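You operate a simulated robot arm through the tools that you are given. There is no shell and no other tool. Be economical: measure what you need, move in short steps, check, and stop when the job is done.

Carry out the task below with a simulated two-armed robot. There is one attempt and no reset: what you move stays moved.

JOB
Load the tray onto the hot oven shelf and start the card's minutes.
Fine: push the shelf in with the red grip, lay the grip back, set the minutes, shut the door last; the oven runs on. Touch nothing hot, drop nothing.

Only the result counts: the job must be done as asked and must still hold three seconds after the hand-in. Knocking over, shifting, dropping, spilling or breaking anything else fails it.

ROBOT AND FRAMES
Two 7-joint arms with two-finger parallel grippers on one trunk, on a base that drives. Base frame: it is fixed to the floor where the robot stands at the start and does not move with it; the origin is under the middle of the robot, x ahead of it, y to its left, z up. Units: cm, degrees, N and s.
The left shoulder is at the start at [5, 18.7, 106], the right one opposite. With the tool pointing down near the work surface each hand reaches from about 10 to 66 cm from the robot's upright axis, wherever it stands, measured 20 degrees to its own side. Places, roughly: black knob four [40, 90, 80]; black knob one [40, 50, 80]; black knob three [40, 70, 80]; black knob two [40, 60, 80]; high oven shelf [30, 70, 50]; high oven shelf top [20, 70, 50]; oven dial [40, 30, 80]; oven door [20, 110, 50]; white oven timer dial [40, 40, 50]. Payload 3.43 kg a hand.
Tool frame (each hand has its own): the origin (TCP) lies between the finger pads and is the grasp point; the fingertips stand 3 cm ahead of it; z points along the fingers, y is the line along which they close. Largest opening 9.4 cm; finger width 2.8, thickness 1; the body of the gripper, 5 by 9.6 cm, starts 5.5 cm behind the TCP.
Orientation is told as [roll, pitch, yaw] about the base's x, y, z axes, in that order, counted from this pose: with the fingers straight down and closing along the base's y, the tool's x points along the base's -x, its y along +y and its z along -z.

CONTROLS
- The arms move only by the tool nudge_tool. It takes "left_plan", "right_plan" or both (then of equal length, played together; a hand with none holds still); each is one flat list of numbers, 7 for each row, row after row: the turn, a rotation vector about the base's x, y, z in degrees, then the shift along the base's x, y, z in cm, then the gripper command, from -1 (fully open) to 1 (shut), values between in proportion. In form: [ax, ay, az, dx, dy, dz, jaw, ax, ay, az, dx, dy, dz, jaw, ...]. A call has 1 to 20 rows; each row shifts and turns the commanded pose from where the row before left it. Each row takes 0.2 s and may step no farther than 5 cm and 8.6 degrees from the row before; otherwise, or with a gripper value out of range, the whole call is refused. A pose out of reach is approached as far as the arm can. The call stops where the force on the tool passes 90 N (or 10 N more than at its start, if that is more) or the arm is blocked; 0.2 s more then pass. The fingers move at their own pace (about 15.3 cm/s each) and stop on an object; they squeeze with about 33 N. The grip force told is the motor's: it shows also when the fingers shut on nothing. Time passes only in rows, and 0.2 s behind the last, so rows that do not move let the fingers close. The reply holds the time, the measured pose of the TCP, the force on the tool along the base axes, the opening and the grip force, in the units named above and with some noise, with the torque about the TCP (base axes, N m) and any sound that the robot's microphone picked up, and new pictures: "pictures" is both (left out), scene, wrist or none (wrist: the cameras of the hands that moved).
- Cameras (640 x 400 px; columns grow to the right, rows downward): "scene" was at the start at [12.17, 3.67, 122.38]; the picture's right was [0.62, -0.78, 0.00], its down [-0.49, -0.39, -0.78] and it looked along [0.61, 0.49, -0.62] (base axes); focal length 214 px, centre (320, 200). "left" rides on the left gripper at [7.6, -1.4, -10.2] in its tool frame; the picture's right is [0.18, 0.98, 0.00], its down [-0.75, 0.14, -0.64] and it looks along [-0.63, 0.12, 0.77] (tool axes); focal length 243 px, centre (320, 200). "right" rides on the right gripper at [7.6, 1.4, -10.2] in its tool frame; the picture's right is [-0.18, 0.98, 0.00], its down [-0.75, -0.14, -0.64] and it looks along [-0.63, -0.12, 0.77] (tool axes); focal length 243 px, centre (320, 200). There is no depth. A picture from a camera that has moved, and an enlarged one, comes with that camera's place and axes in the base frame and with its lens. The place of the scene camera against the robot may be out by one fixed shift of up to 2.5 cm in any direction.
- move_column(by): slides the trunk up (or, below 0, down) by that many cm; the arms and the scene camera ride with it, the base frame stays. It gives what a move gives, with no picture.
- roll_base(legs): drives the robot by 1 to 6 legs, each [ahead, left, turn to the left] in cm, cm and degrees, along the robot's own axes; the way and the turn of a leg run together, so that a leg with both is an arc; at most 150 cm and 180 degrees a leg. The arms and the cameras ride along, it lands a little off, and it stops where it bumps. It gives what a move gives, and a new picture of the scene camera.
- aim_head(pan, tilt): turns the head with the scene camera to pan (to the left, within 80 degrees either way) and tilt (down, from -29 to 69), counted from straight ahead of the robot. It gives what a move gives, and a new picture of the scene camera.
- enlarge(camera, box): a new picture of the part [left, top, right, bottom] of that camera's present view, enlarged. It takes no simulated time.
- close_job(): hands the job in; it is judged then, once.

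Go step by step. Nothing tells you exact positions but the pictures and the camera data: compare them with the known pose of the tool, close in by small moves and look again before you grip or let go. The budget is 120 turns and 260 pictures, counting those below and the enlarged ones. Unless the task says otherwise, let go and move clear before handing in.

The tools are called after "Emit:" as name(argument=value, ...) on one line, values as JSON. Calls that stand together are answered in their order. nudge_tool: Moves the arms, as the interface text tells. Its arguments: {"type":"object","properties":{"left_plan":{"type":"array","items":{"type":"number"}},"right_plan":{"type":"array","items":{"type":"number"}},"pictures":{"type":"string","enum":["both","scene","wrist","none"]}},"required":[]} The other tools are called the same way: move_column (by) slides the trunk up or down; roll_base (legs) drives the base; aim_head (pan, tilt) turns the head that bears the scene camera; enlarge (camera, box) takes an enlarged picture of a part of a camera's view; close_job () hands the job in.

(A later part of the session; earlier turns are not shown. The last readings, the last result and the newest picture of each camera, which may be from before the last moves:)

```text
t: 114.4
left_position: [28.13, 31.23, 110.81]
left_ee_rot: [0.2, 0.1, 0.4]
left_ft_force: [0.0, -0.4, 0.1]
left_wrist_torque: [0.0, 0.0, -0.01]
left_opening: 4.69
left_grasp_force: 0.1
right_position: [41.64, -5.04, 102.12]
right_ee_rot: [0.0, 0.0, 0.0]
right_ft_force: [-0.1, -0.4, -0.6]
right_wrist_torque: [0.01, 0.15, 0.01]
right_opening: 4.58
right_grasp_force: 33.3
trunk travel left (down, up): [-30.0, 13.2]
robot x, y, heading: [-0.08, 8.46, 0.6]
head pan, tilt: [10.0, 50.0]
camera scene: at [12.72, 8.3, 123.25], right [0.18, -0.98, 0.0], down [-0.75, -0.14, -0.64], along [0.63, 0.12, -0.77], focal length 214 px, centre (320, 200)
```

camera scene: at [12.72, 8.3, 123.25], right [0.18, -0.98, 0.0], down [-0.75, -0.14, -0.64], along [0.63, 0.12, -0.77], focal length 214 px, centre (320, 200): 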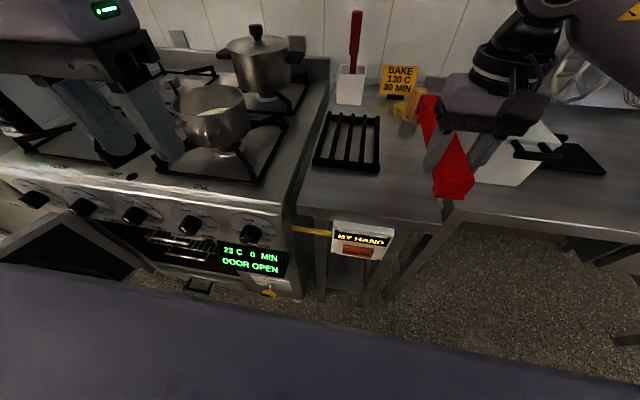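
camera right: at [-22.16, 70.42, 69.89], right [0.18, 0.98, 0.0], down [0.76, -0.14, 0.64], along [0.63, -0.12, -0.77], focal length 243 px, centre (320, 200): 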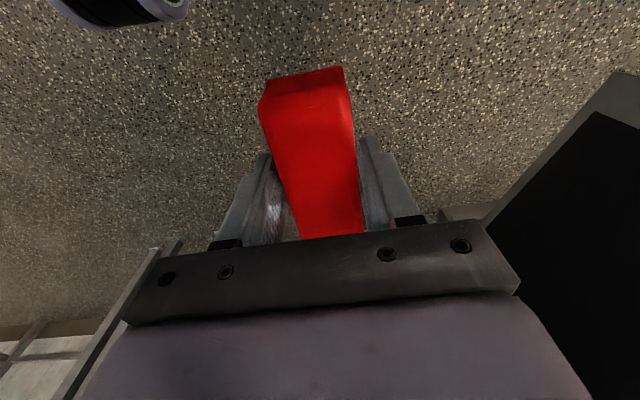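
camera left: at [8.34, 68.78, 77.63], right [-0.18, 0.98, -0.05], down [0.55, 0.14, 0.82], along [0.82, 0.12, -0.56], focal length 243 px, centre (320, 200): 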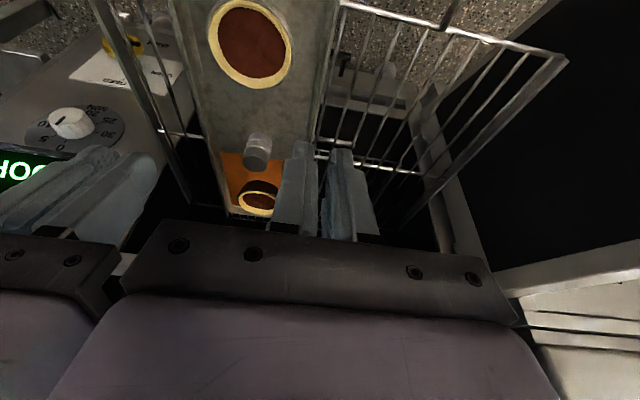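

Emit:
nudge_tool(right_plan=[0, 0, 0, 2.9, 0, 0, 1, 0, 0, 0, 2.85, 0, 0, 1, 0, 0, 0, 0, 0, -3, 1, 0, 0, 0, 0, 0, -3, 1, 0, 0, 0, 0, 0, -3, 1, 0, 0, 0, 0, 0, -1.5, 1, 0, 0, 0, 0, 0, 0, 1])

Emit:
enlarge(camera="scene", box=[340, 60, 540, 220])

```text
t: 116.0
left_position: [28.0, 31.09, 111.02]
left_ee_rot: [0.2, 0.1, 0.5]
left_ft_force: [0.1, 0.1, -0.4]
left_wrist_torque: [-0.03, -0.02, -0.01]
left_opening: 4.71
left_grasp_force: 0.1
right_position: [47.4, -4.95, 91.65]
right_ee_rot: [0.0, 0.0, 0.1]
right_ft_force: [-0.7, -0.2, -2.3]
right_wrist_torque: [0.02, 0.14, 0.03]
right_opening: 4.61
right_grasp_force: 33.5
trunk travel left (down, up): [-30.0, 13.2]
robot x, y, heading: [-0.05, 8.71, 0.1]
head pan, tilt: [10.0, 50.0]
camera scene: at [12.69, 8.3, 123.26], right [0.18, -0.98, 0.0], down [-0.75, -0.14, -0.64], along [0.63, 0.12, -0.77], focal length 214 px, centre (320, 200)
camera right: at [39.69, -3.48, 101.92], right [0.18, 0.98, 0.0], down [0.75, -0.14, 0.64], along [0.63, -0.12, -0.77], focal length 243 px, centre (320, 200)
```

scene: 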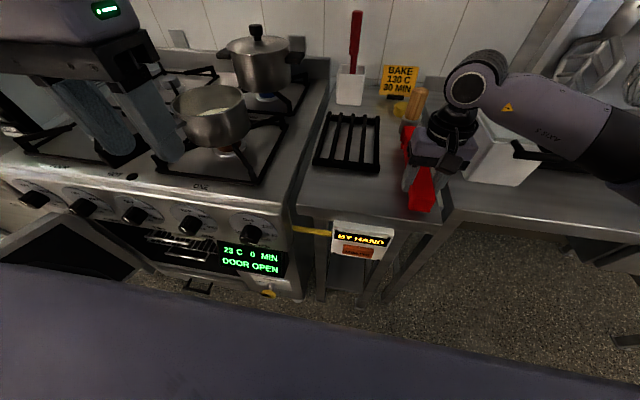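
right: 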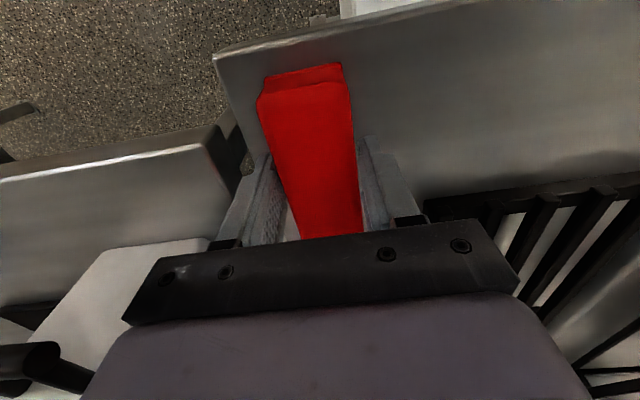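

```text
2.50 times, centred on (440, 140) of scene
camera zoom: at [12.69, 8.3, 123.26], right [0.18, -0.98, 0.0], down [-0.75, -0.14, -0.64], along [0.63, 0.12, -0.77], focal length 536 px, centre (20, 350)
```

zoom: 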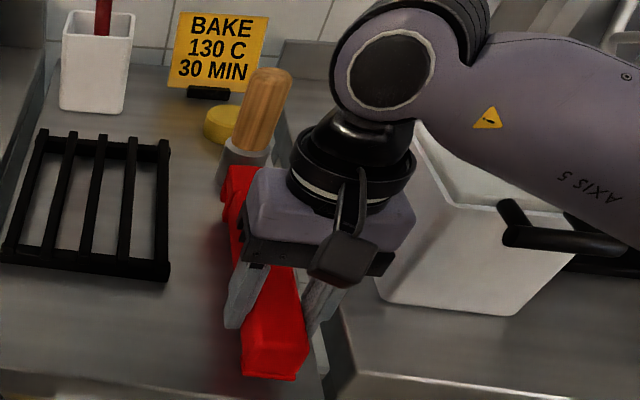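

Emit:
nudge_tool(right_plan=[0, 0, 0, 0, -0.1, -0.6, 1, 0, 0, 0, 0, 0, -0.6, 1, 0, 0, 0, 0, 0, -0.4, 1, 0, 0, 0, 0, 0, -0.2, 1, 0, 0, 0, 0, 0, 0, 1], pictures="none")

```text
t: 117.2
left_position: [27.96, 30.93, 110.85]
left_ee_rot: [0.2, 0.1, 0.4]
left_ft_force: [-0.1, 0.0, 0.7]
left_wrist_torque: [0.0, 0.01, -0.01]
left_opening: 4.7
left_grasp_force: 0.1
right_position: [47.29, -5.09, 89.98]
right_ee_rot: [0.0, 0.0, 0.1]
right_ft_force: [-0.6, 0.5, 0.9]
right_wrist_torque: [0.06, -0.34, 0.0]
right_opening: 4.59
right_grasp_force: 32.5
trunk travel left (down, up): [-30.0, 13.2]
robot x, y, heading: [-0.02, 8.51, 0.3]
head pan, tilt: [10.0, 50.0]
```

Emit:
nudge_tool(right_plan=[0, 0, 0, 0, 0, -0.3, 1, 0, 0, 0, 0, 0, 0, 0.4, 0, 0, 0, 0, 0, 0, 0, 0, 0, 0, 0, 0, 0, -0.4, 0, 0, 0, 0, 0, 0, -0.4], pictures="none")

Emit:
nudge_tool(right_plan=[0, 0, 0, 0, 0, 2, -0.4, 0, 0, 0, 0, 0, 4, -0.4, 0, 0, 0, 0, 0, 4, -0.4, 0, 0, 0, -3, 0, 3, -0.4, 0, 0, 0, -4, 0, 0, -0.4])

Emit:
enlarge(camera="scene", box=[340, 60, 540, 220])

```text
t: 118.4
left_position: [28.06, 31.09, 110.86]
left_ee_rot: [0.2, 0.1, 0.4]
left_ft_force: [-0.9, -1.1, -0.4]
left_wrist_torque: [0.0, 0.01, 0.03]
left_opening: 4.71
left_grasp_force: 0.0
right_position: [47.29, -5.11, 89.73]
right_ee_rot: [0.0, 0.0, 0.1]
right_ft_force: [0.1, -0.7, -0.3]
right_wrist_torque: [-0.01, 0.01, -0.01]
right_opening: 6.57
right_grasp_force: 0.1
trunk travel left (down, up): [-30.0, 13.2]
robot x, y, heading: [-0.35, 8.21, 0.1]
head pan, tilt: [10.0, 50.0]
```

```text
t: 119.6
left_position: [28.02, 31.18, 110.84]
left_ee_rot: [0.2, 0.0, 0.4]
left_ft_force: [-0.4, -0.7, 0.4]
left_wrist_torque: [0.01, 0.03, 0.0]
left_opening: 4.71
left_grasp_force: 0.0
right_position: [40.22, -5.14, 102.59]
right_ee_rot: [0.0, 0.0, 0.1]
right_ft_force: [-0.8, -0.2, 0.1]
right_wrist_torque: [0.01, -0.01, 0.01]
right_opening: 6.57
right_grasp_force: 0.1
trunk travel left (down, up): [-30.0, 13.2]
robot x, y, heading: [-0.34, 8.45, 0.2]
head pan, tilt: [10.0, 50.0]
camera scene: at [12.66, 8.3, 123.26], right [0.18, -0.98, 0.0], down [-0.75, -0.14, -0.64], along [0.63, 0.12, -0.77], focal length 214 px, centre (320, 200)
camera right: at [32.63, -3.57, 112.97], right [0.18, 0.98, 0.0], down [0.75, -0.14, 0.64], along [0.63, -0.12, -0.77], focal length 243 px, centre (320, 200)
```

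scene: 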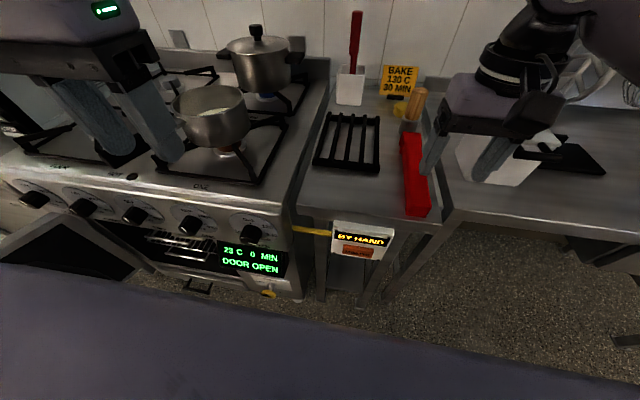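
right: 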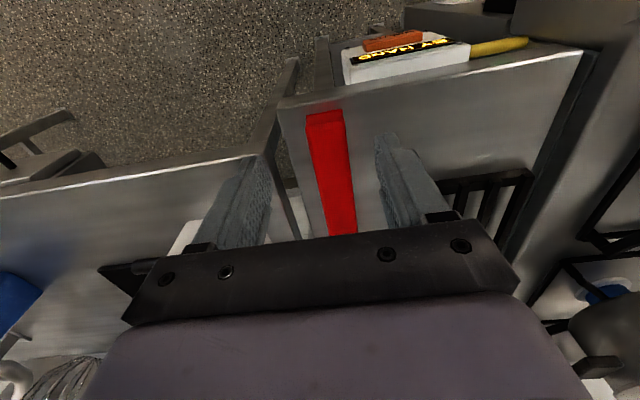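

```text
2.50 times, centred on (440, 140) of scene
camera zoom: at [12.66, 8.3, 123.26], right [0.18, -0.98, 0.0], down [-0.75, -0.14, -0.64], along [0.63, 0.12, -0.77], focal length 536 px, centre (20, 350)
```

zoom: 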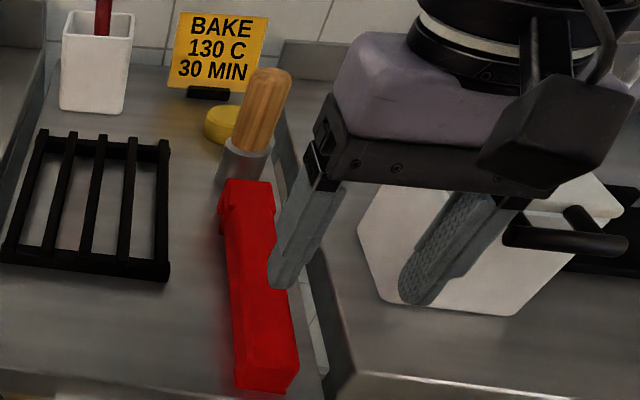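

Grip is back in place. Next the timer dial, which I triangulated at about [38.4, 35.2, 49.6]; 0 is up and 30 at nine o'clock, so 270° clockwise. I reposition and turn the right hand horizontal.

Emit:
roll_base(legs=[[-38, 0, 0], [0, 40, 0]])

Emit:
nudge_tool(right_plan=[0, -8.2, 0, 0, 0, 0, 0, 0, -8.2, 0, 0, 0, 0, 0, 0, -8.2, 0, 0, 0, 0, 0, 0, -8.2, 0, 0, 0, 0, 0, 0, -8.2, 0, 0, 0, 0, 0, 0, -8.2, 0, 0, 0, 0, 0, 0, -8.2, 0, 0, 0, 0, 0, 0, -8.2, 0, 0, 0, 0, 0, 0, -8.2, 0, 0, 0, 0, 0, 0, -8.1, 0, 0, 0, 0, 0, 0, -8.1, 0, 0, 0, 0, 0, 0, 0, 0, 0, 0, 0, 0])

```text
t: 124.1
left_position: [-10.49, 70.58, 110.89]
left_ee_rot: [0.2, 0.1, 0.6]
left_ft_force: [-0.4, 1.2, -0.7]
left_wrist_torque: [0.02, -0.01, 0.0]
left_opening: 4.69
left_grasp_force: 0.0
right_position: [1.91, 34.48, 102.59]
right_ee_rot: [0.0, -0.1, 0.3]
right_ft_force: [-0.5, -0.1, 0.4]
right_wrist_torque: [-0.01, -0.03, 0.01]
right_opening: 6.57
right_grasp_force: 0.0
trunk travel left (down, up): [-30.0, 13.2]
robot x, y, heading: [-38.97, 47.83, 0.4]
head pan, tilt: [10.0, 50.0]
camera scene: at [-25.78, 47.77, 123.26], right [0.18, -0.98, 0.0], down [-0.75, -0.14, -0.64], along [0.63, 0.12, -0.77], focal length 214 px, centre (320, 200)
```

scene: 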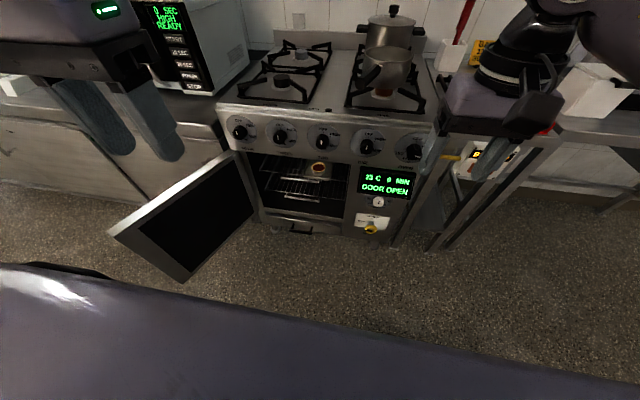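

```text
t: 126.7
left_position: [-10.42, 70.59, 110.99]
left_ee_rot: [0.2, 0.2, 0.6]
left_ft_force: [-0.3, 0.4, -0.1]
left_wrist_torque: [0.03, 0.0, -0.01]
left_opening: 4.69
left_grasp_force: 0.0
right_position: [2.87, 35.24, 102.74]
right_ee_rot: [-111.1, -89.6, 111.2]
right_ft_force: [0.0, -0.2, -0.8]
right_wrist_torque: [0.0, -0.02, 0.0]
right_opening: 4.69
right_grasp_force: 0.1
right hand out of reach, approached as far as the arm can: row 8, 9
trunk travel left (down, up): [-30.0, 13.2]
robot x, y, heading: [-38.6, 48.05, 0.6]
head pan, tilt: [10.0, 50.0]
camera scene: at [-25.78, 47.72, 123.26], right [0.18, -0.98, 0.0], down [-0.75, -0.14, -0.64], along [0.63, 0.12, -0.77], focal length 214 px, centre (320, 200)
camera right: at [-7.28, 36.65, 95.08], right [0.0, 0.98, 0.18], down [-0.64, -0.14, 0.75], along [0.77, -0.11, 0.63], focal length 243 px, centre (320, 200)
```

scene: 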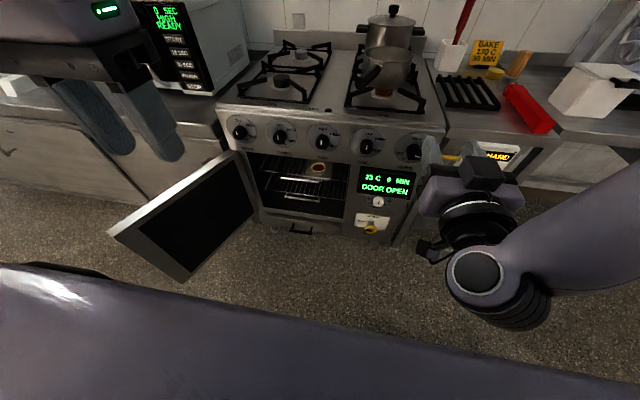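
right: 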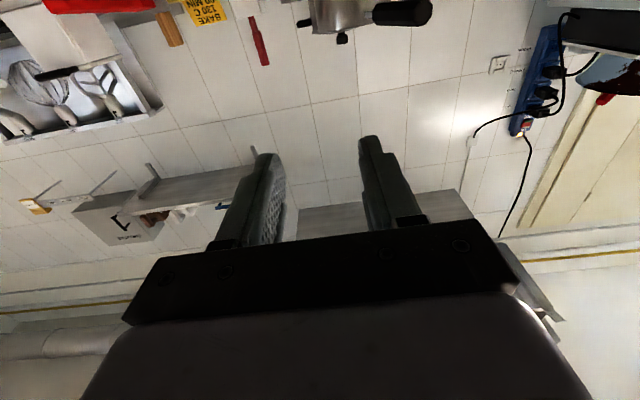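

Emit:
move_column(by=-30)

Emit:
aim_head(pan=-8, tilt=35)

Emit:
enlarge(camera="scene", box=[250, 120, 400, 240])

```text
t: 129.7
left_position: [-10.65, 70.57, 80.95]
left_ee_rot: [0.3, 0.1, 0.6]
left_ft_force: [0.0, 0.2, 0.4]
left_wrist_torque: [0.0, 0.02, 0.02]
left_opening: 4.71
left_grasp_force: 0.0
right_position: [2.81, 35.13, 72.62]
right_ee_rot: [-93.6, -89.7, 93.6]
right_ft_force: [-0.3, 0.3, -0.4]
right_wrist_torque: [-0.01, 0.01, 0.05]
right_opening: 4.69
right_grasp_force: 0.0
trunk travel left (down, up): [0.0, 43.2]
robot x, y, heading: [-38.71, 48.09, 0.7]
head pan, tilt: [10.0, 50.0]
```

```text
t: 130.5
left_position: [-10.47, 70.58, 80.93]
left_ee_rot: [0.1, 0.1, 0.6]
left_ft_force: [0.1, -0.1, -0.1]
left_wrist_torque: [-0.03, 0.02, -0.02]
left_opening: 4.67
left_grasp_force: 0.0
right_position: [3.01, 35.23, 72.63]
right_ee_rot: [-93.5, -89.7, 93.5]
right_ft_force: [0.0, -0.2, 0.4]
right_wrist_torque: [-0.03, -0.02, 0.01]
right_opening: 4.72
right_grasp_force: 0.0
trunk travel left (down, up): [0.0, 43.2]
robot x, y, heading: [-38.46, 48.04, 0.6]
head pan, tilt: [-8.0, 35.0]
camera scene: at [-24.62, 45.19, 95.43], right [-0.13, -0.99, 0.0], down [-0.57, 0.07, -0.82], along [0.81, -0.11, -0.57], focal length 214 px, centre (320, 200)
```

scene: 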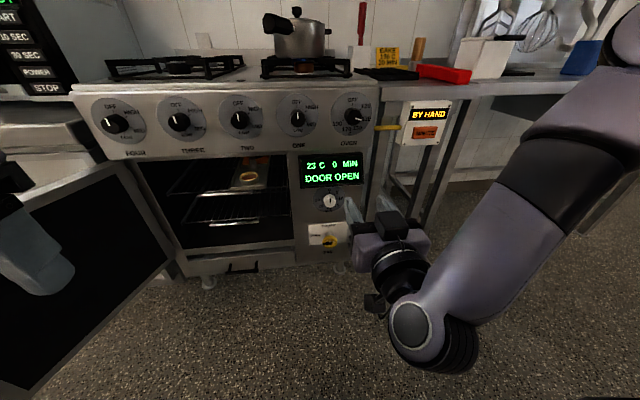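

```text
3.33 times, centred on (325, 180) of scene
camera zoom: at [-24.62, 45.19, 95.43], right [-0.13, -0.99, 0.0], down [-0.57, 0.07, -0.82], along [0.81, -0.11, -0.57], focal length 715 px, centre (303, 267)
```

zoom: 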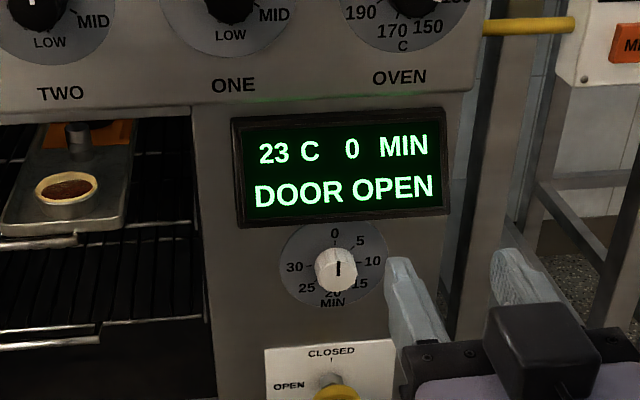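

Dial confirmed: 0 top, 10 right, 20 bottom, 30 left. I lower the hand to dial height and drive closer.

Emit:
nudge_tool(right_plan=[0, 0, 0, 0, 0, -4.6, 0, 0, 0, 0, 0, 0, -4.6, 0, 0, 0, 0, 0, 0, -4.6, 0, 0, 0, 0, 0, 0, -4.6, 0, 0, 0, 0, 0, 0, -4.6, 0, 0, 0, 0, 0, 0, 0, 0], pictures="none")

Emit:
roll_base(legs=[[24, 0, 0]])

Emit:
enlarge(camera="right", box=[0, 0, 640, 400])

```text
t: 131.9
left_position: [-10.46, 70.52, 80.88]
left_ee_rot: [0.1, 0.1, 0.7]
left_ft_force: [-0.5, 0.7, -0.1]
left_wrist_torque: [0.03, -0.01, 0.01]
left_opening: 4.71
left_grasp_force: 0.1
right_position: [3.68, 42.86, 55.93]
right_ee_rot: [-53.9, -89.6, 53.5]
right_ft_force: [0.3, 0.3, -0.3]
right_wrist_torque: [-0.01, -0.01, 0.02]
right_opening: 4.7
right_grasp_force: 0.0
right hand out of reach, approached as far as the arm can: row 2, 3, 4, 5
trunk travel left (down, up): [0.0, 43.2]
robot x, y, heading: [-38.75, 48.33, 0.4]
head pan, tilt: [-8.0, 35.0]
```

```text
t: 133.7
left_position: [13.44, 70.79, 80.84]
left_ee_rot: [0.2, -0.1, 0.7]
left_ft_force: [0.7, -0.3, 0.6]
left_wrist_torque: [0.01, -0.03, 0.0]
left_opening: 4.72
left_grasp_force: 0.1
right_position: [27.66, 43.11, 56.0]
right_ee_rot: [-54.0, -89.6, 53.7]
right_ft_force: [0.8, -0.5, -0.8]
right_wrist_torque: [-0.03, -0.04, -0.02]
right_opening: 4.69
right_grasp_force: 0.0
trunk travel left (down, up): [0.0, 43.2]
robot x, y, heading: [-14.82, 48.19, 0.6]
head pan, tilt: [-8.0, 35.0]
camera scene: at [-0.61, 45.43, 95.43], right [-0.13, -0.99, 0.0], down [-0.57, 0.07, -0.82], along [0.81, -0.11, -0.57], focal length 214 px, centre (320, 200)
```

scene: 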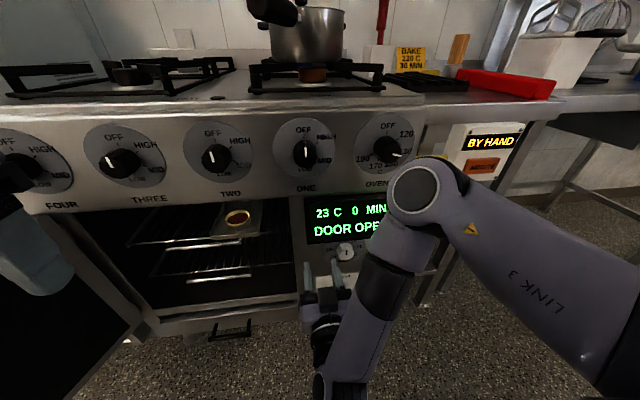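

```text
1.00 times, centred on (320, 200) of right
camera zoom: at [17.41, 44.67, 48.37], right [0.0, 0.98, 0.18], down [-0.64, -0.13, 0.76], along [0.77, -0.12, 0.63], focal length 243 px, centre (320, 200)
```

zoom: 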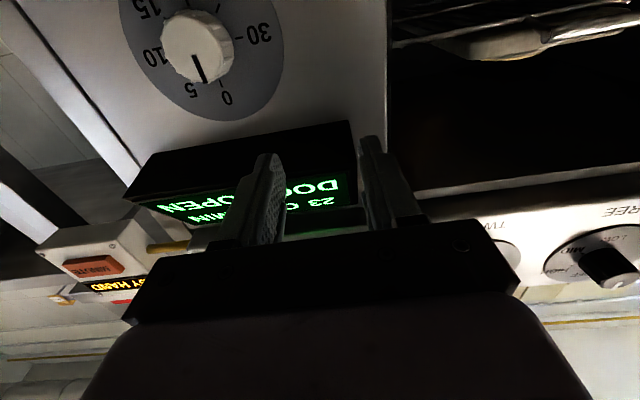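

The arm is too folded at this distance. I back the base 14 cm and extend the arm instead.

Emit:
roll_base(legs=[[-14, 0, 0]])

Emit:
nudge_tool(right_plan=[0, 0, 0, 3, -2, 0, 0, 0, 0, 0, 3, -2, 0, 0, 0, 0, 0, 3, -2, -1, 0, 0, 0, 0, 2, -1.5, -2, 0, 0, 0, 0, 0, 0, -2, 0, 0, 0, 0, 0, 0, -1.4, 0, 0, 0, 0, 0, 0, 0, 0])

```text
t: 135.0
left_position: [-0.34, 70.74, 80.89]
left_ee_rot: [0.2, 0.1, 0.6]
left_ft_force: [0.2, 0.1, 0.8]
left_wrist_torque: [-0.01, 0.0, -0.03]
left_opening: 4.7
left_grasp_force: 0.0
right_position: [13.76, 43.08, 55.83]
right_ee_rot: [-53.4, -89.6, 53.0]
right_ft_force: [-0.4, -0.8, -0.7]
right_wrist_torque: [0.03, -0.01, 0.01]
right_opening: 4.72
right_grasp_force: 0.0
trunk travel left (down, up): [0.0, 43.2]
robot x, y, heading: [-28.84, 47.82, 0.6]
head pan, tilt: [-8.0, 35.0]
camera scene: at [-14.45, 45.29, 95.43], right [-0.13, -0.99, 0.0], down [-0.57, 0.07, -0.82], along [0.81, -0.11, -0.57], focal length 214 px, centre (320, 200)
```

scene: 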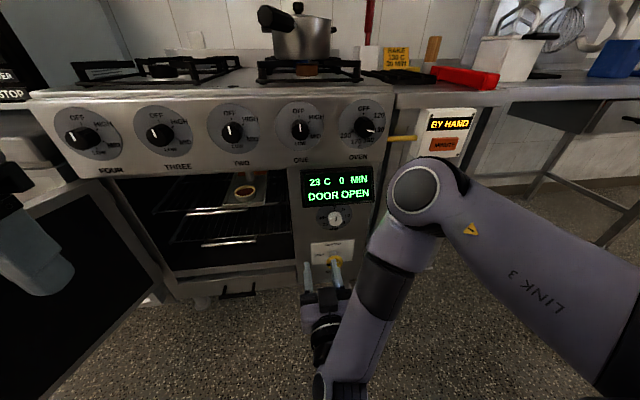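

```text
t: 136.6
left_position: [-0.35, 70.62, 80.91]
left_ee_rot: [0.2, 0.1, 0.6]
left_ft_force: [0.5, -0.8, 0.8]
left_wrist_torque: [0.01, 0.03, -0.01]
left_opening: 4.68
left_grasp_force: 0.1
right_position: [21.16, 44.52, 56.88]
right_ee_rot: [-40.2, -89.5, 39.7]
right_ft_force: [0.2, -0.2, 0.3]
right_wrist_torque: [0.02, -0.02, -0.02]
right_opening: 4.68
right_grasp_force: 0.1
right hand out of reach, approached as far as the arm can: row 1, 2, 3, 4, 5, 6
trunk travel left (down, up): [0.0, 43.2]
robot x, y, heading: [-28.55, 47.74, 0.6]
head pan, tilt: [-8.0, 35.0]
camera scene: at [-14.46, 45.28, 95.43], right [-0.13, -0.99, 0.0], down [-0.57, 0.07, -0.82], along [0.81, -0.11, -0.57], focal length 214 px, centre (320, 200)
camera right: at [10.88, 46.09, 49.43], right [0.01, 0.98, 0.18], down [-0.64, -0.13, 0.76], along [0.77, -0.12, 0.63], focal length 243 px, centre (320, 200)
```

scene: 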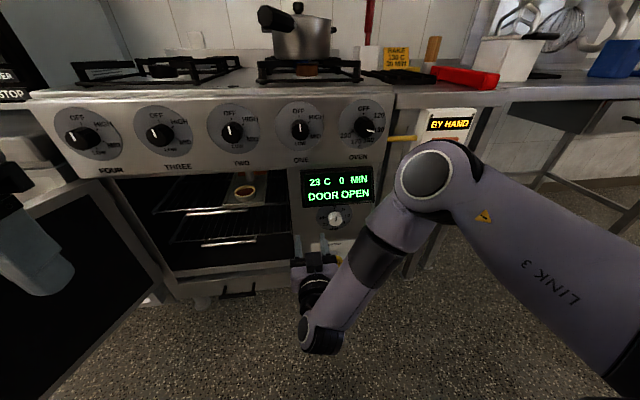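
right: 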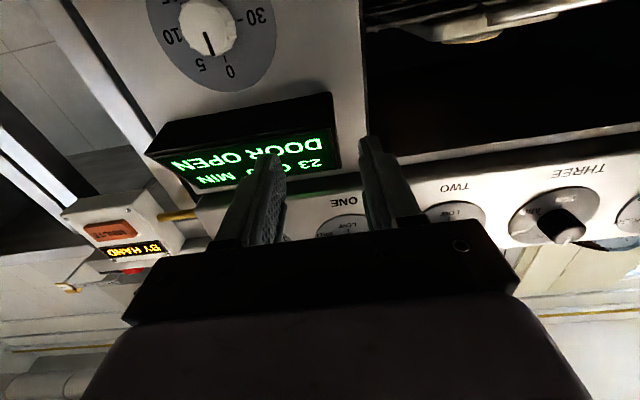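

Reach geometry is poor here; I shift the robot left so the right arm works more on its own side, then move the hand back to the dial's line.

Emit:
roll_base(legs=[[0, 14, 0]])

Emit:
nudge_tool(right_plan=[0, 0, 0, 0, -4, 0, 0, 0, 0, 0, 0, -4, 0, 0, 0, 0, 0, 0, -4, 0, 0, 0, 0, 0, 0, -4, 0, 0, 0, 0, 0, 1, -4, 0, 0, 0, 0, 0, 1, -3, -1, 0, 0, 0, 0, 1, 0, -3, 0, 0, 0, 0, 1, 0, -3, 0, 0, 0, 0, 0, 0, 0, 0])

```text
t: 137.9
left_position: [-0.38, 84.51, 80.91]
left_ee_rot: [0.2, 0.1, 0.6]
left_ft_force: [-0.3, -0.2, -0.2]
left_wrist_torque: [-0.02, -0.02, -0.01]
left_opening: 4.71
left_grasp_force: 0.0
right_position: [21.02, 58.39, 56.87]
right_ee_rot: [-39.8, -89.5, 39.4]
right_ft_force: [0.3, 0.8, 0.3]
right_wrist_torque: [0.01, 0.01, 0.0]
right_opening: 4.69
right_grasp_force: 0.0
trunk travel left (down, up): [0.0, 43.2]
robot x, y, heading: [-28.56, 61.82, 0.4]
head pan, tilt: [-8.0, 35.0]
camera scene: at [-14.59, 59.15, 95.43], right [-0.13, -0.99, 0.0], down [-0.57, 0.07, -0.82], along [0.81, -0.11, -0.57], focal length 214 px, centre (320, 200)
```

scene: 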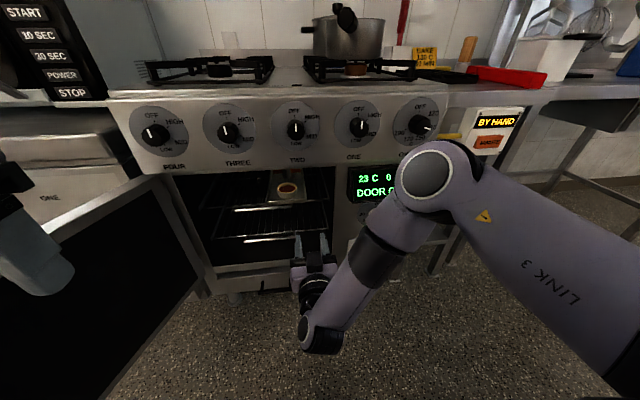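

```text
t: 139.9
left_position: [-0.53, 84.52, 80.99]
left_ee_rot: [0.2, 0.1, 0.6]
left_ft_force: [0.5, 0.2, 0.5]
left_wrist_torque: [0.01, 0.0, 0.03]
left_opening: 4.68
left_grasp_force: 0.1
right_position: [18.96, 54.31, 60.89]
right_ee_rot: [-35.0, -89.4, 34.4]
right_ft_force: [0.2, -0.1, 0.1]
right_wrist_torque: [-0.03, -0.01, -0.03]
right_opening: 4.7
right_grasp_force: 0.0
right hand out of reach, approached as far as the arm can: row 1, 2, 3, 4, 5, 6, 7, 8
trunk travel left (down, up): [0.0, 43.2]
robot x, y, heading: [-28.96, 61.82, 0.4]
head pan, tilt: [-8.0, 35.0]
camera scene: at [-14.59, 59.15, 95.43], right [-0.13, -0.99, 0.0], down [-0.57, 0.07, -0.82], along [0.81, -0.11, -0.57], focal length 214 px, centre (320, 200)
camera right: at [8.63, 55.91, 53.41], right [0.01, 0.98, 0.18], down [-0.64, -0.13, 0.76], along [0.77, -0.12, 0.63], focal length 243 px, centre (320, 200)
```

scene: 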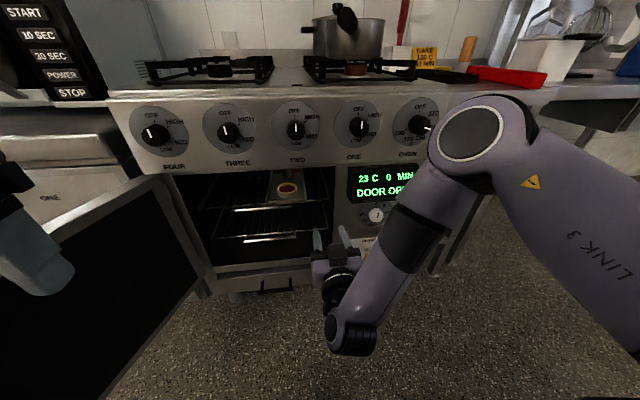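
right: 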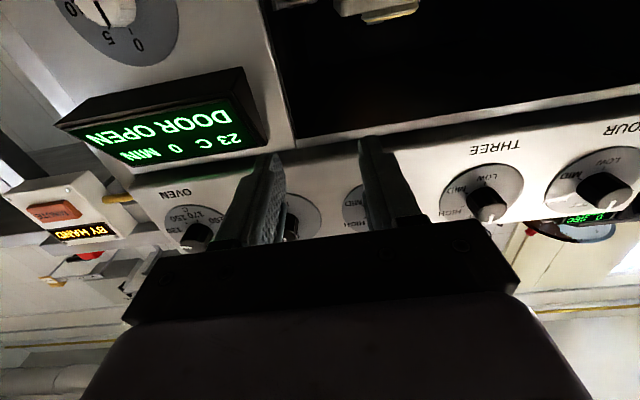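

A wrist limit binds with a fully horizontal hand. The display overhang bottom is ~z 58, so a hand tilted ~30° downward still fits under it; I try that orientation.

Emit:
nudge_tool(right_plan=[0, 7.5, 0, 0, 0, 0, 0, 0, 7.5, 0, 0, 0, 0, 0, 0, 7.5, 0, 0, 0, 0, 0, 0, 7.5, 0, 0, 0, 0, 0, 0, 0, 0, 0, -3, 0, 0, 0, 0, 0, 0, -4, 0, 0, 0, 0, 0, 0, -4, 0, 0, 0, 0, 0, 0, -4, 0, 0, 0, 0, 0, 0, -4, -1, 0, 0, 0, 0, 0, 0, -3, 0, 0, 0, 0, 0, 0, -3, 0, 0, 0, 0, 0, 0, -3, 0, 0, 0, 0, 0, 0, 0, 0], pictures="scene")

```text
t: 142.7
left_position: [-0.52, 84.5, 80.98]
left_ee_rot: [0.1, 0.2, 0.6]
left_ft_force: [0.2, 0.3, -0.2]
left_wrist_torque: [-0.02, 0.03, 0.02]
left_opening: 4.68
left_grasp_force: 0.0
right_position: [19.22, 36.88, 61.3]
right_ee_rot: [-1.2, -59.3, 0.6]
right_ft_force: [-0.3, 0.1, -0.3]
right_wrist_torque: [0.0, -0.01, 0.0]
right_opening: 4.7
right_grasp_force: 0.0
right hand out of reach, approached as far as the arm can: row 9, 10, 11, 12
trunk travel left (down, up): [0.0, 43.2]
robot x, y, heading: [-28.22, 62.43, 0.6]
head pan, tilt: [-8.0, 35.0]
camera scene: at [-14.59, 59.15, 95.43], right [-0.13, -0.99, 0.0], down [-0.57, 0.07, -0.82], along [0.81, -0.11, -0.57], focal length 214 px, centre (320, 200)
```

scene: 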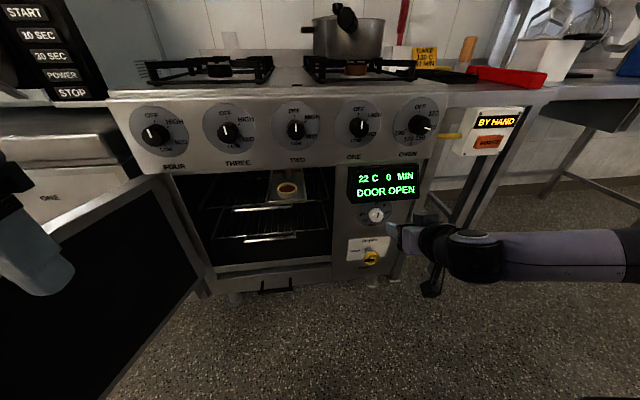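

The arm wants the hand pointing inward across the body. I'll use the left arm from the right-hand side with the robot turned ~40° left. First, back off and fold the right hand.

Emit:
roll_base(legs=[[-14, 0, 0]])

Emit:
nudge_tool(right_plan=[0, 8, 0, 0, 0, 3, 0, 0, 8, 0, 0, 0, 3, 0, 0, 8, 0, 0, 0, 3, 0, 0, 8, 0, 0, 0, 3, 0, 0, 8, 0, 0, 0, 3, 0, 0, 8, 0, -2, 1, 3, 0, 0, 8, 0, -3, 1, 2, 0, 0, 3.3, 0, -3, 1, 0, 0, 0, 0, 0, -3, 1, 0, 0, 0, 0, 0, -3, 1, 0, 0], pictures="none")

Emit:
roll_base(legs=[[0, -72, 0], [0, 0, 40]])

```text
t: 144.0
left_position: [-14.36, 84.39, 80.99]
left_ee_rot: [0.2, 0.0, 0.6]
left_ft_force: [0.7, 0.3, -0.2]
left_wrist_torque: [0.02, 0.04, -0.01]
left_opening: 4.68
left_grasp_force: 0.1
right_position: [5.39, 36.66, 61.28]
right_ee_rot: [-1.0, -59.3, 0.6]
right_ft_force: [-0.5, 1.2, 0.3]
right_wrist_torque: [0.0, 0.04, -0.03]
right_opening: 4.69
right_grasp_force: 0.1
trunk travel left (down, up): [0.0, 43.2]
robot x, y, heading: [-42.49, 61.9, 0.5]
head pan, tilt: [-8.0, 35.0]
camera scene: at [-28.45, 59.03, 95.43], right [-0.13, -0.99, 0.0], down [-0.57, 0.07, -0.82], along [0.81, -0.1, -0.57], focal length 214 px, centre (320, 200)
```

scene: 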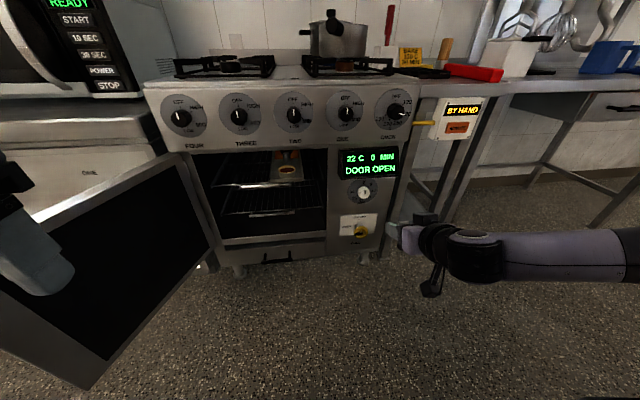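

```text
t: 146.2
left_position: [-14.36, 84.36, 80.87]
left_ee_rot: [0.2, 0.0, 0.7]
left_ft_force: [0.4, 0.5, 0.3]
left_wrist_torque: [0.01, 0.01, -0.01]
left_opening: 4.68
left_grasp_force: 0.1
right_position: [-8.69, 41.84, 81.32]
right_ee_rot: [-0.4, -0.1, 0.3]
right_ft_force: [0.5, 0.2, 0.3]
right_wrist_torque: [-0.01, 0.03, -0.04]
right_opening: 4.71
right_grasp_force: 0.0
trunk travel left (down, up): [0.0, 43.2]
robot x, y, heading: [-42.79, 61.95, 0.5]
head pan, tilt: [-8.0, 35.0]
```

```text
t: 151.4
left_position: [-23.27, 22.41, 80.64]
left_ee_rot: [0.4, 0.9, 24.0]
left_ft_force: [0.3, 0.9, 0.5]
left_wrist_torque: [0.0, -0.01, 0.03]
left_opening: 4.72
left_grasp_force: 0.1
right_position: [-1.07, -14.3, 81.02]
right_ee_rot: [-0.3, 0.7, 23.6]
right_ft_force: [0.4, 0.2, 0.8]
right_wrist_torque: [0.06, 0.0, 0.0]
right_opening: 4.7
right_grasp_force: 0.1
trunk travel left (down, up): [0.0, 43.2]
robot x, y, heading: [-41.28, -9.44, 24.0]
head pan, tilt: [-8.0, 35.0]
stopped in leg 2: the robot was blocked; the commanded pose is now the measured one
camera scene: at [-26.69, -6.35, 95.37], right [0.27, -0.96, 0.0], down [-0.56, -0.16, -0.81], along [0.78, 0.22, -0.59], focal length 214 px, centre (320, 200)
```

scene: 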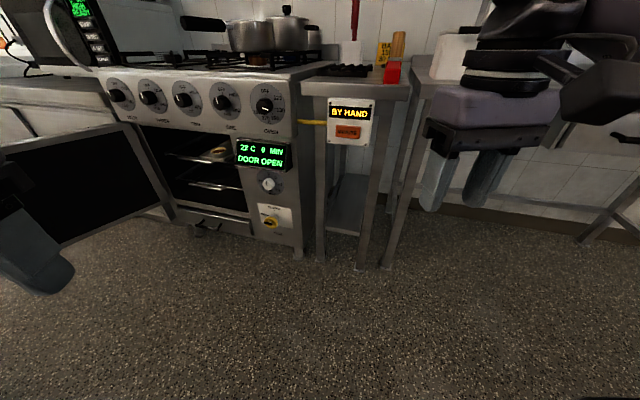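

The turn bumped into something; I look to the right to see what.

Emit:
aim_head(pan=-70, tilt=30)

Emit:
aim_head(pan=75, tilt=30)

```text
t: 152.7
left_position: [-23.34, 22.73, 80.41]
left_ee_rot: [0.1, 1.2, 24.2]
left_ft_force: [0.3, -0.1, -0.1]
left_wrist_torque: [-0.05, 0.01, 0.0]
left_opening: 4.7
left_grasp_force: 0.1
right_position: [-1.09, -14.17, 80.64]
right_ee_rot: [-0.3, 1.1, 23.8]
right_ft_force: [-0.6, 0.6, -0.2]
right_wrist_torque: [0.02, -0.01, 0.04]
right_opening: 4.71
right_grasp_force: 0.1
trunk travel left (down, up): [0.0, 43.2]
robot x, y, heading: [-41.06, -10.18, 24.0]
head pan, tilt: [-70.0, 30.0]
camera scene: at [-28.8, -15.17, 96.01], right [-0.72, -0.7, 0.02], down [-0.36, 0.35, -0.86], along [0.59, -0.62, -0.51], focal length 214 px, centre (320, 200)
```

scene: 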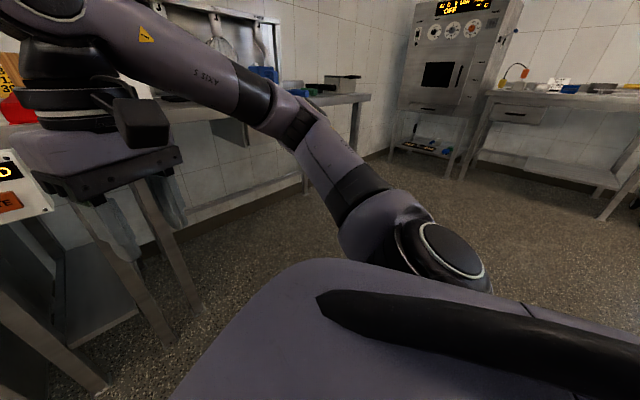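

```text
t: 155.0
left_position: [-23.35, 22.61, 80.33]
left_ee_rot: [0.2, 1.2, 24.2]
left_ft_force: [0.5, -0.3, 0.7]
left_wrist_torque: [0.02, -0.02, 0.01]
left_opening: 4.72
left_grasp_force: 0.1
right_position: [-1.06, -14.21, 80.84]
right_ee_rot: [-0.5, 1.1, 23.8]
right_ft_force: [0.2, -0.2, -0.1]
right_wrist_torque: [0.02, 0.03, 0.0]
right_opening: 4.71
right_grasp_force: 0.0
trunk travel left (down, up): [0.0, 43.2]
robot x, y, heading: [-41.41, -9.97, 24.2]
head pan, tilt: [75.0, 30.0]
camera scene: at [-36.53, 0.22, 96.04], right [0.99, 0.16, -0.02], down [0.06, -0.5, -0.86], along [-0.15, 0.85, -0.5], focal length 214 px, centre (320, 200)
```

scene: 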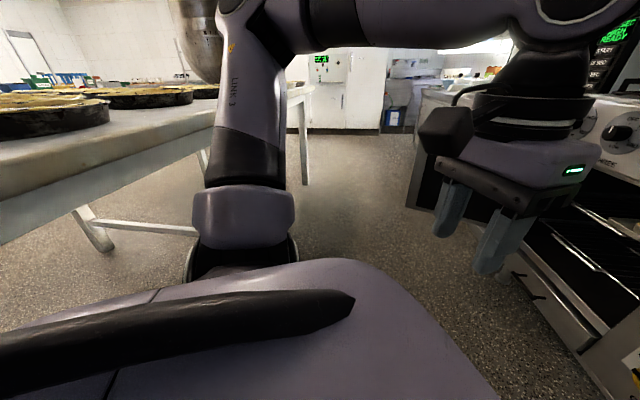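

A table with tarts is close behind-left; the turn touched it. I reverse the turn a bit and pull forward away from it.

Emit:
roll_base(legs=[[0, 0, -10], [12, 0, 0]])

Emit:
enlarge(camera="scene", box=[0, 0, 400, 260])

```text
t: 156.9
left_position: [-7.45, 21.59, 80.87]
left_ee_rot: [0.3, 0.2, 14.2]
left_ft_force: [0.3, 0.2, -0.9]
left_wrist_torque: [-0.01, -0.01, -0.01]
left_opening: 4.72
left_grasp_force: 0.0
right_position: [8.09, -18.45, 81.39]
right_ee_rot: [-0.4, 0.0, 13.8]
right_ft_force: [-0.7, -0.4, -0.5]
right_wrist_torque: [0.04, 0.03, -0.01]
right_opening: 4.69
right_grasp_force: 0.1
trunk travel left (down, up): [0.0, 43.2]
robot x, y, heading: [-29.48, -6.8, 14.4]
head pan, tilt: [75.0, 30.0]
camera scene: at [-24.29, 1.82, 96.21], right [1.0, -0.01, 0.0], down [-0.01, -0.5, -0.87], along [0.01, 0.87, -0.5], focal length 214 px, centre (320, 200)
```

scene: 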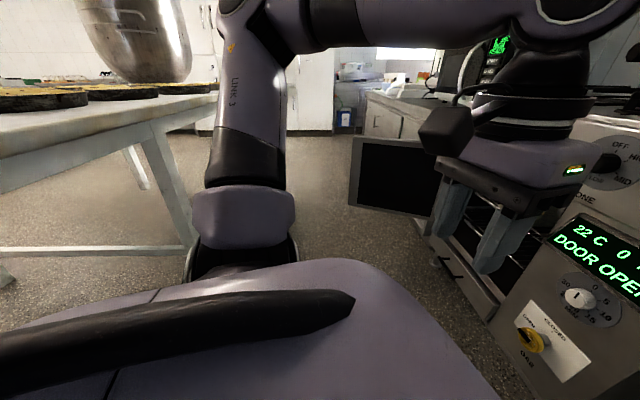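

```text
1.54 times, centred on (200, 130) of scene
camera zoom: at [-24.29, 1.82, 96.21], right [1.0, -0.01, 0.0], down [-0.01, -0.5, -0.87], along [0.01, 0.87, -0.5], focal length 330 px, centre (505, 308)
```

zoom: 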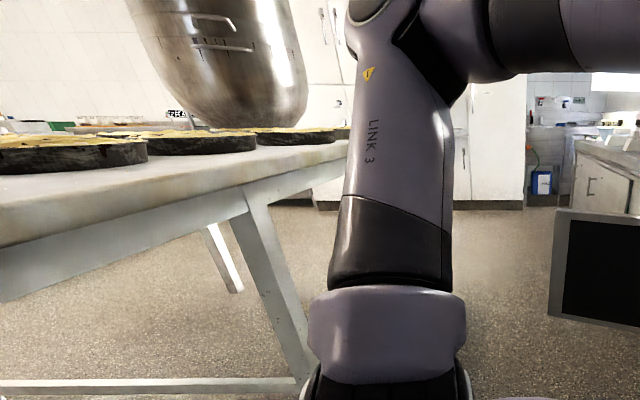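

Clear of the table now and nothing there looks disturbed. I drive forward and turn to face the dial.

Emit:
roll_base(legs=[[17, 0, 0], [0, 0, 18]])

Emit:
nudge_tool(left_plan=[0, 0, -8, 0, 0, 0, 0, 0, 0, -8, 0, 0, 0, 0, 0, 0, -8, 0, 0, 0, 0, 0, 0, -8, 0, 0, 0, 0, 0, 0, 0, 0, 0, 0, 0], pictures="none")

```text
t: 159.4
left_position: [-1.01, 31.31, 80.95]
left_ee_rot: [0.2, 0.0, 32.3]
left_ft_force: [-0.1, 0.0, 0.0]
left_wrist_torque: [0.01, -0.04, -0.05]
left_opening: 4.71
left_grasp_force: 0.1
right_position: [26.28, -1.97, 81.39]
right_ee_rot: [-0.4, 0.0, 31.9]
right_ft_force: [0.4, -0.1, 0.3]
right_wrist_torque: [0.02, 0.03, -0.02]
right_opening: 4.7
right_grasp_force: 0.1
trunk travel left (down, up): [0.0, 43.2]
robot x, y, heading: [-13.32, -2.71, 32.2]
head pan, tilt: [75.0, 30.0]
camera scene: at [-11.3, 7.27, 96.21], right [0.96, 0.3, 0.0], down [0.15, -0.48, -0.87], along [-0.26, 0.83, -0.5], focal length 214 px, centre (320, 200)
```

scene: 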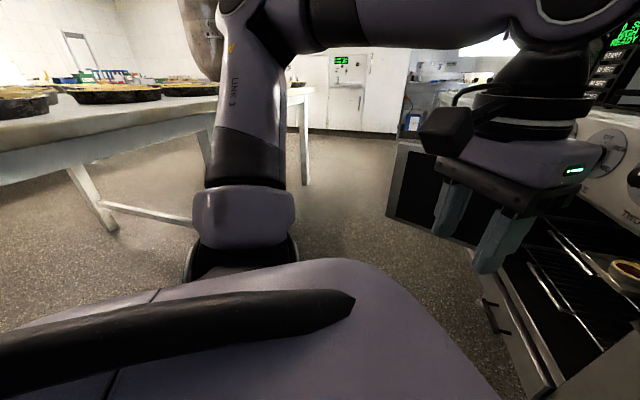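

```text
t: 160.6
left_position: [-0.89, 31.18, 80.93]
left_ee_rot: [0.2, 0.2, 0.1]
left_ft_force: [0.1, 0.3, -0.3]
left_wrist_torque: [-0.02, 0.03, 0.02]
left_opening: 4.69
left_grasp_force: 0.0
right_position: [26.36, -1.9, 81.38]
right_ee_rot: [-0.4, 0.1, 31.8]
right_ft_force: [0.4, 0.5, 0.0]
right_wrist_torque: [0.04, 0.01, -0.01]
right_opening: 4.73
right_grasp_force: 0.0
trunk travel left (down, up): [0.0, 43.2]
robot x, y, heading: [-12.85, -2.55, 32.0]
head pan, tilt: [75.0, 30.0]
```

Now the left hand: pitch it forward while extending toward the dial.

Emit:
nudge_tool(left_plan=[0, -8.2, 0, 2, 0.35, 0, 0, 0, -8.2, 0, 2, 0.35, 0, 0, 0, -8.2, 0, 2, 0.35, -1, 0, 0, -8.2, 0, 2, 0.35, -1, 0, 0, -8.2, 0, 2, 0.35, -1, 0, 0, -8.2, 0, 2, 0.35, -1, 0, 0, -8.2, 0, 2, 0.35, -2, 0, 0, -8.2, 0, 2, 0.35, -2, 0, 0, -8.2, 0, 2, 0.35, -2, 0, 0, -8.1, 0, 2, 0.35, -2, 0, 0, -8.1, 0, 1, 0.35, -2, 0, 0, 0, 0, 0, 0, 0, 0], pictures="none")

Emit:
aim_head(pan=15, tilt=40)

```text
t: 163.2
left_position: [20.01, 35.18, 66.99]
left_ee_rot: [-88.5, -89.7, 88.7]
left_ft_force: [1.1, -0.4, -0.4]
left_wrist_torque: [0.01, -0.01, 0.01]
left_opening: 4.7
left_grasp_force: 0.1
right_position: [26.19, -2.06, 81.4]
right_ee_rot: [-0.4, 0.0, 31.9]
right_ft_force: [0.3, 0.1, 0.1]
right_wrist_torque: [0.0, -0.01, 0.01]
right_opening: 4.72
right_grasp_force: 0.1
trunk travel left (down, up): [0.0, 43.2]
robot x, y, heading: [-13.19, -2.56, 32.1]
head pan, tilt: [75.0, 30.0]
```

```text
t: 164.5
left_position: [20.0, 35.14, 67.09]
left_ee_rot: [-76.1, -89.7, 76.3]
left_ft_force: [-0.2, -0.1, -0.2]
left_wrist_torque: [0.0, 0.0, -0.02]
left_opening: 4.71
left_grasp_force: 0.0
right_position: [26.26, -1.94, 81.29]
right_ee_rot: [-0.4, 0.1, 31.9]
right_ft_force: [-0.9, -0.5, -0.1]
right_wrist_torque: [-0.01, -0.02, -0.02]
right_opening: 4.71
right_grasp_force: 0.0
trunk travel left (down, up): [0.0, 43.2]
robot x, y, heading: [-13.22, -3.14, 32.1]
head pan, tilt: [15.0, 40.0]
camera scene: at [-2.86, 4.87, 94.68], right [0.73, -0.68, 0.0], down [-0.44, -0.47, -0.77], along [0.52, 0.56, -0.64], focal length 214 px, centre (320, 200)
```

scene: 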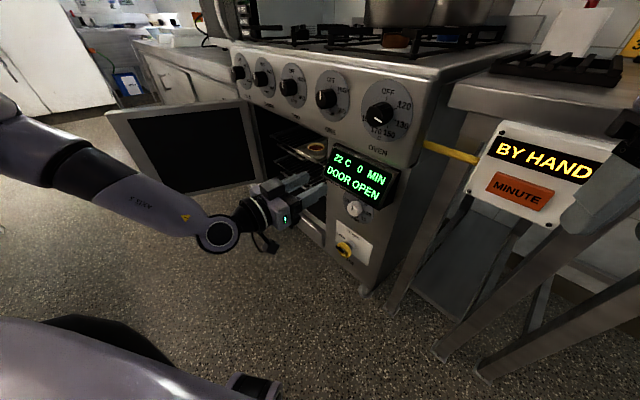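

It reaches. Lowering to dial height.

Emit:
nudge_tool(left_plan=[0, 0, 0, 0, 0, -3.5, 0, 0, 0, 0, 0, 0, -3.5, 0, 0, 0, 0, 0, 0, -3.5, 0, 0, 0, 0, 0, 0, -3.5, 0, 0, 0, 0, 0, 0, -3.5, 0, 0, 0, 0, 0, 0, 0, 0])

```text
t: 165.9
left_position: [16.16, 39.12, 60.09]
left_ee_rot: [-68.4, -89.7, 68.7]
left_ft_force: [-0.9, -0.8, 0.2]
left_wrist_torque: [-0.01, 0.01, 0.0]
left_opening: 4.71
left_grasp_force: 0.1
left hand out of reach, approached as far as the arm can: row 2, 3, 4, 5
right_position: [26.25, -1.99, 81.29]
right_ee_rot: [-0.4, -0.1, 31.9]
right_ft_force: [0.2, -0.7, 0.9]
right_wrist_torque: [0.0, 0.0, 0.01]
right_opening: 4.7
right_grasp_force: 0.0
trunk travel left (down, up): [0.0, 43.2]
robot x, y, heading: [-13.14, -2.76, 31.9]
head pan, tilt: [15.0, 40.0]
camera scene: at [-2.85, 4.87, 94.68], right [0.73, -0.68, 0.0], down [-0.44, -0.47, -0.77], along [0.52, 0.56, -0.64], focal length 214 px, centre (320, 200)
camera left: at [5.86, 37.59, 52.46], right [0.0, 0.98, -0.19], down [-0.64, 0.14, 0.75], along [0.77, 0.12, 0.63], focal length 243 px, centre (320, 200)
```

scene: 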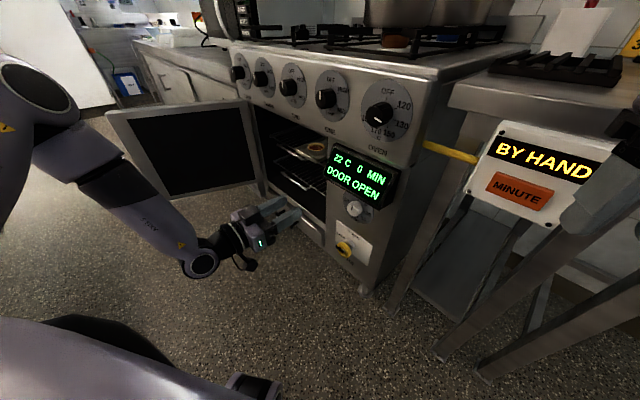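
left: 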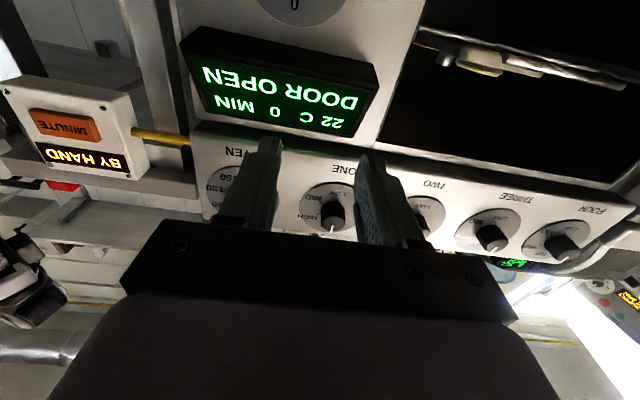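

Emit:
roll_base(legs=[[-8, 0, 0]])

Emit:
nudge_tool(left_plan=[0, 8.3, 0, 0, 0, 0, 0, 0, 8.3, 0, 0, 0, 0, 0, 0, 8.3, 0, 0, 0, 0, 0, 0, 0, 0, 4, 0, 0, 0, 0, 0, 0, 4, 0, 0, 0, 0, 0, 0, 3, 0, 0, 0, 0, 0, 0, 0, 0, -3, 0, 0, 0, 0, 0, 0, -3, 0, 0, 0, 0, 0, 0, -3, 0, 0, 0, 0, 0, 0, -1.5, 0, 0, 0, 0, 0, 0, 0, 0], pictures="scene")

```text
t: 167.0
left_position: [9.53, 34.88, 60.1]
left_ee_rot: [-65.8, -89.6, 65.9]
left_ft_force: [-0.3, 0.3, -0.3]
left_wrist_torque: [0.01, -0.01, 0.0]
left_opening: 4.7
left_grasp_force: 0.0
right_position: [19.69, -6.17, 81.31]
right_ee_rot: [-0.4, 0.0, 31.9]
right_ft_force: [-0.3, -0.1, 0.0]
right_wrist_torque: [0.0, 0.0, -0.03]
right_opening: 4.72
right_grasp_force: 0.0
trunk travel left (down, up): [0.0, 43.2]
robot x, y, heading: [-19.79, -6.7, 32.4]
head pan, tilt: [15.0, 40.0]
camera scene: at [-9.49, 0.69, 94.67], right [0.73, -0.68, 0.0], down [-0.44, -0.47, -0.77], along [0.52, 0.56, -0.64], focal length 214 px, centre (320, 200)
```

scene: 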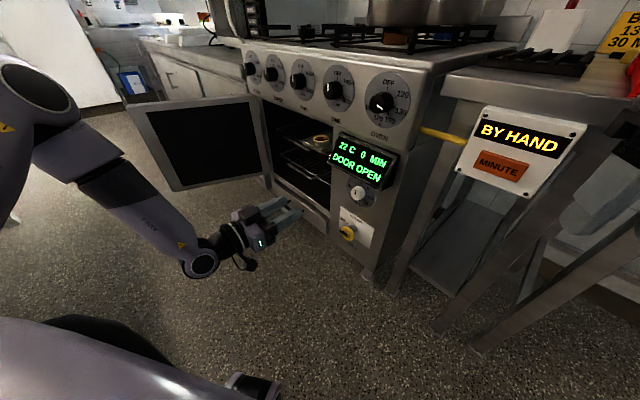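

```text
t: 169.4
left_position: [15.92, 36.73, 55.39]
left_ee_rot: [-0.2, -64.9, 0.6]
left_ft_force: [-0.5, -0.1, -0.5]
left_wrist_torque: [-0.03, 0.0, -0.02]
left_opening: 4.69
left_grasp_force: 0.2
left hand out of reach, approached as far as the arm can: row 7, 8, 9, 10
right_position: [19.74, -6.14, 81.43]
right_ee_rot: [-0.4, 0.0, 31.9]
right_ft_force: [0.1, 0.0, -0.3]
right_wrist_torque: [-0.01, 0.0, -0.01]
right_opening: 4.72
right_grasp_force: 0.0
trunk travel left (down, up): [0.0, 43.2]
robot x, y, heading: [-20.04, -6.89, 32.4]
head pan, tilt: [15.0, 40.0]
camera scene: at [-9.5, 0.68, 94.68], right [0.73, -0.68, 0.0], down [-0.44, -0.47, -0.77], along [0.52, 0.56, -0.64], focal length 214 px, centre (320, 200)
```

scene: 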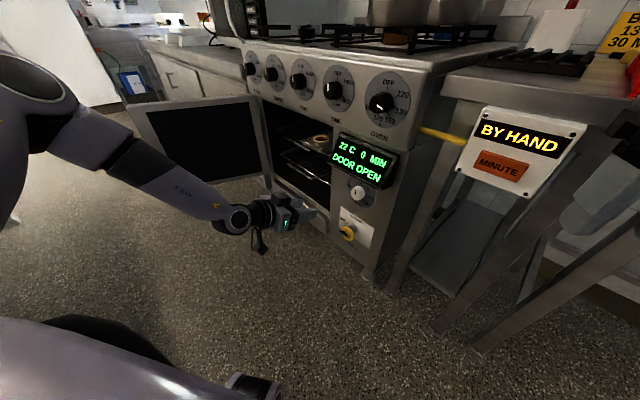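

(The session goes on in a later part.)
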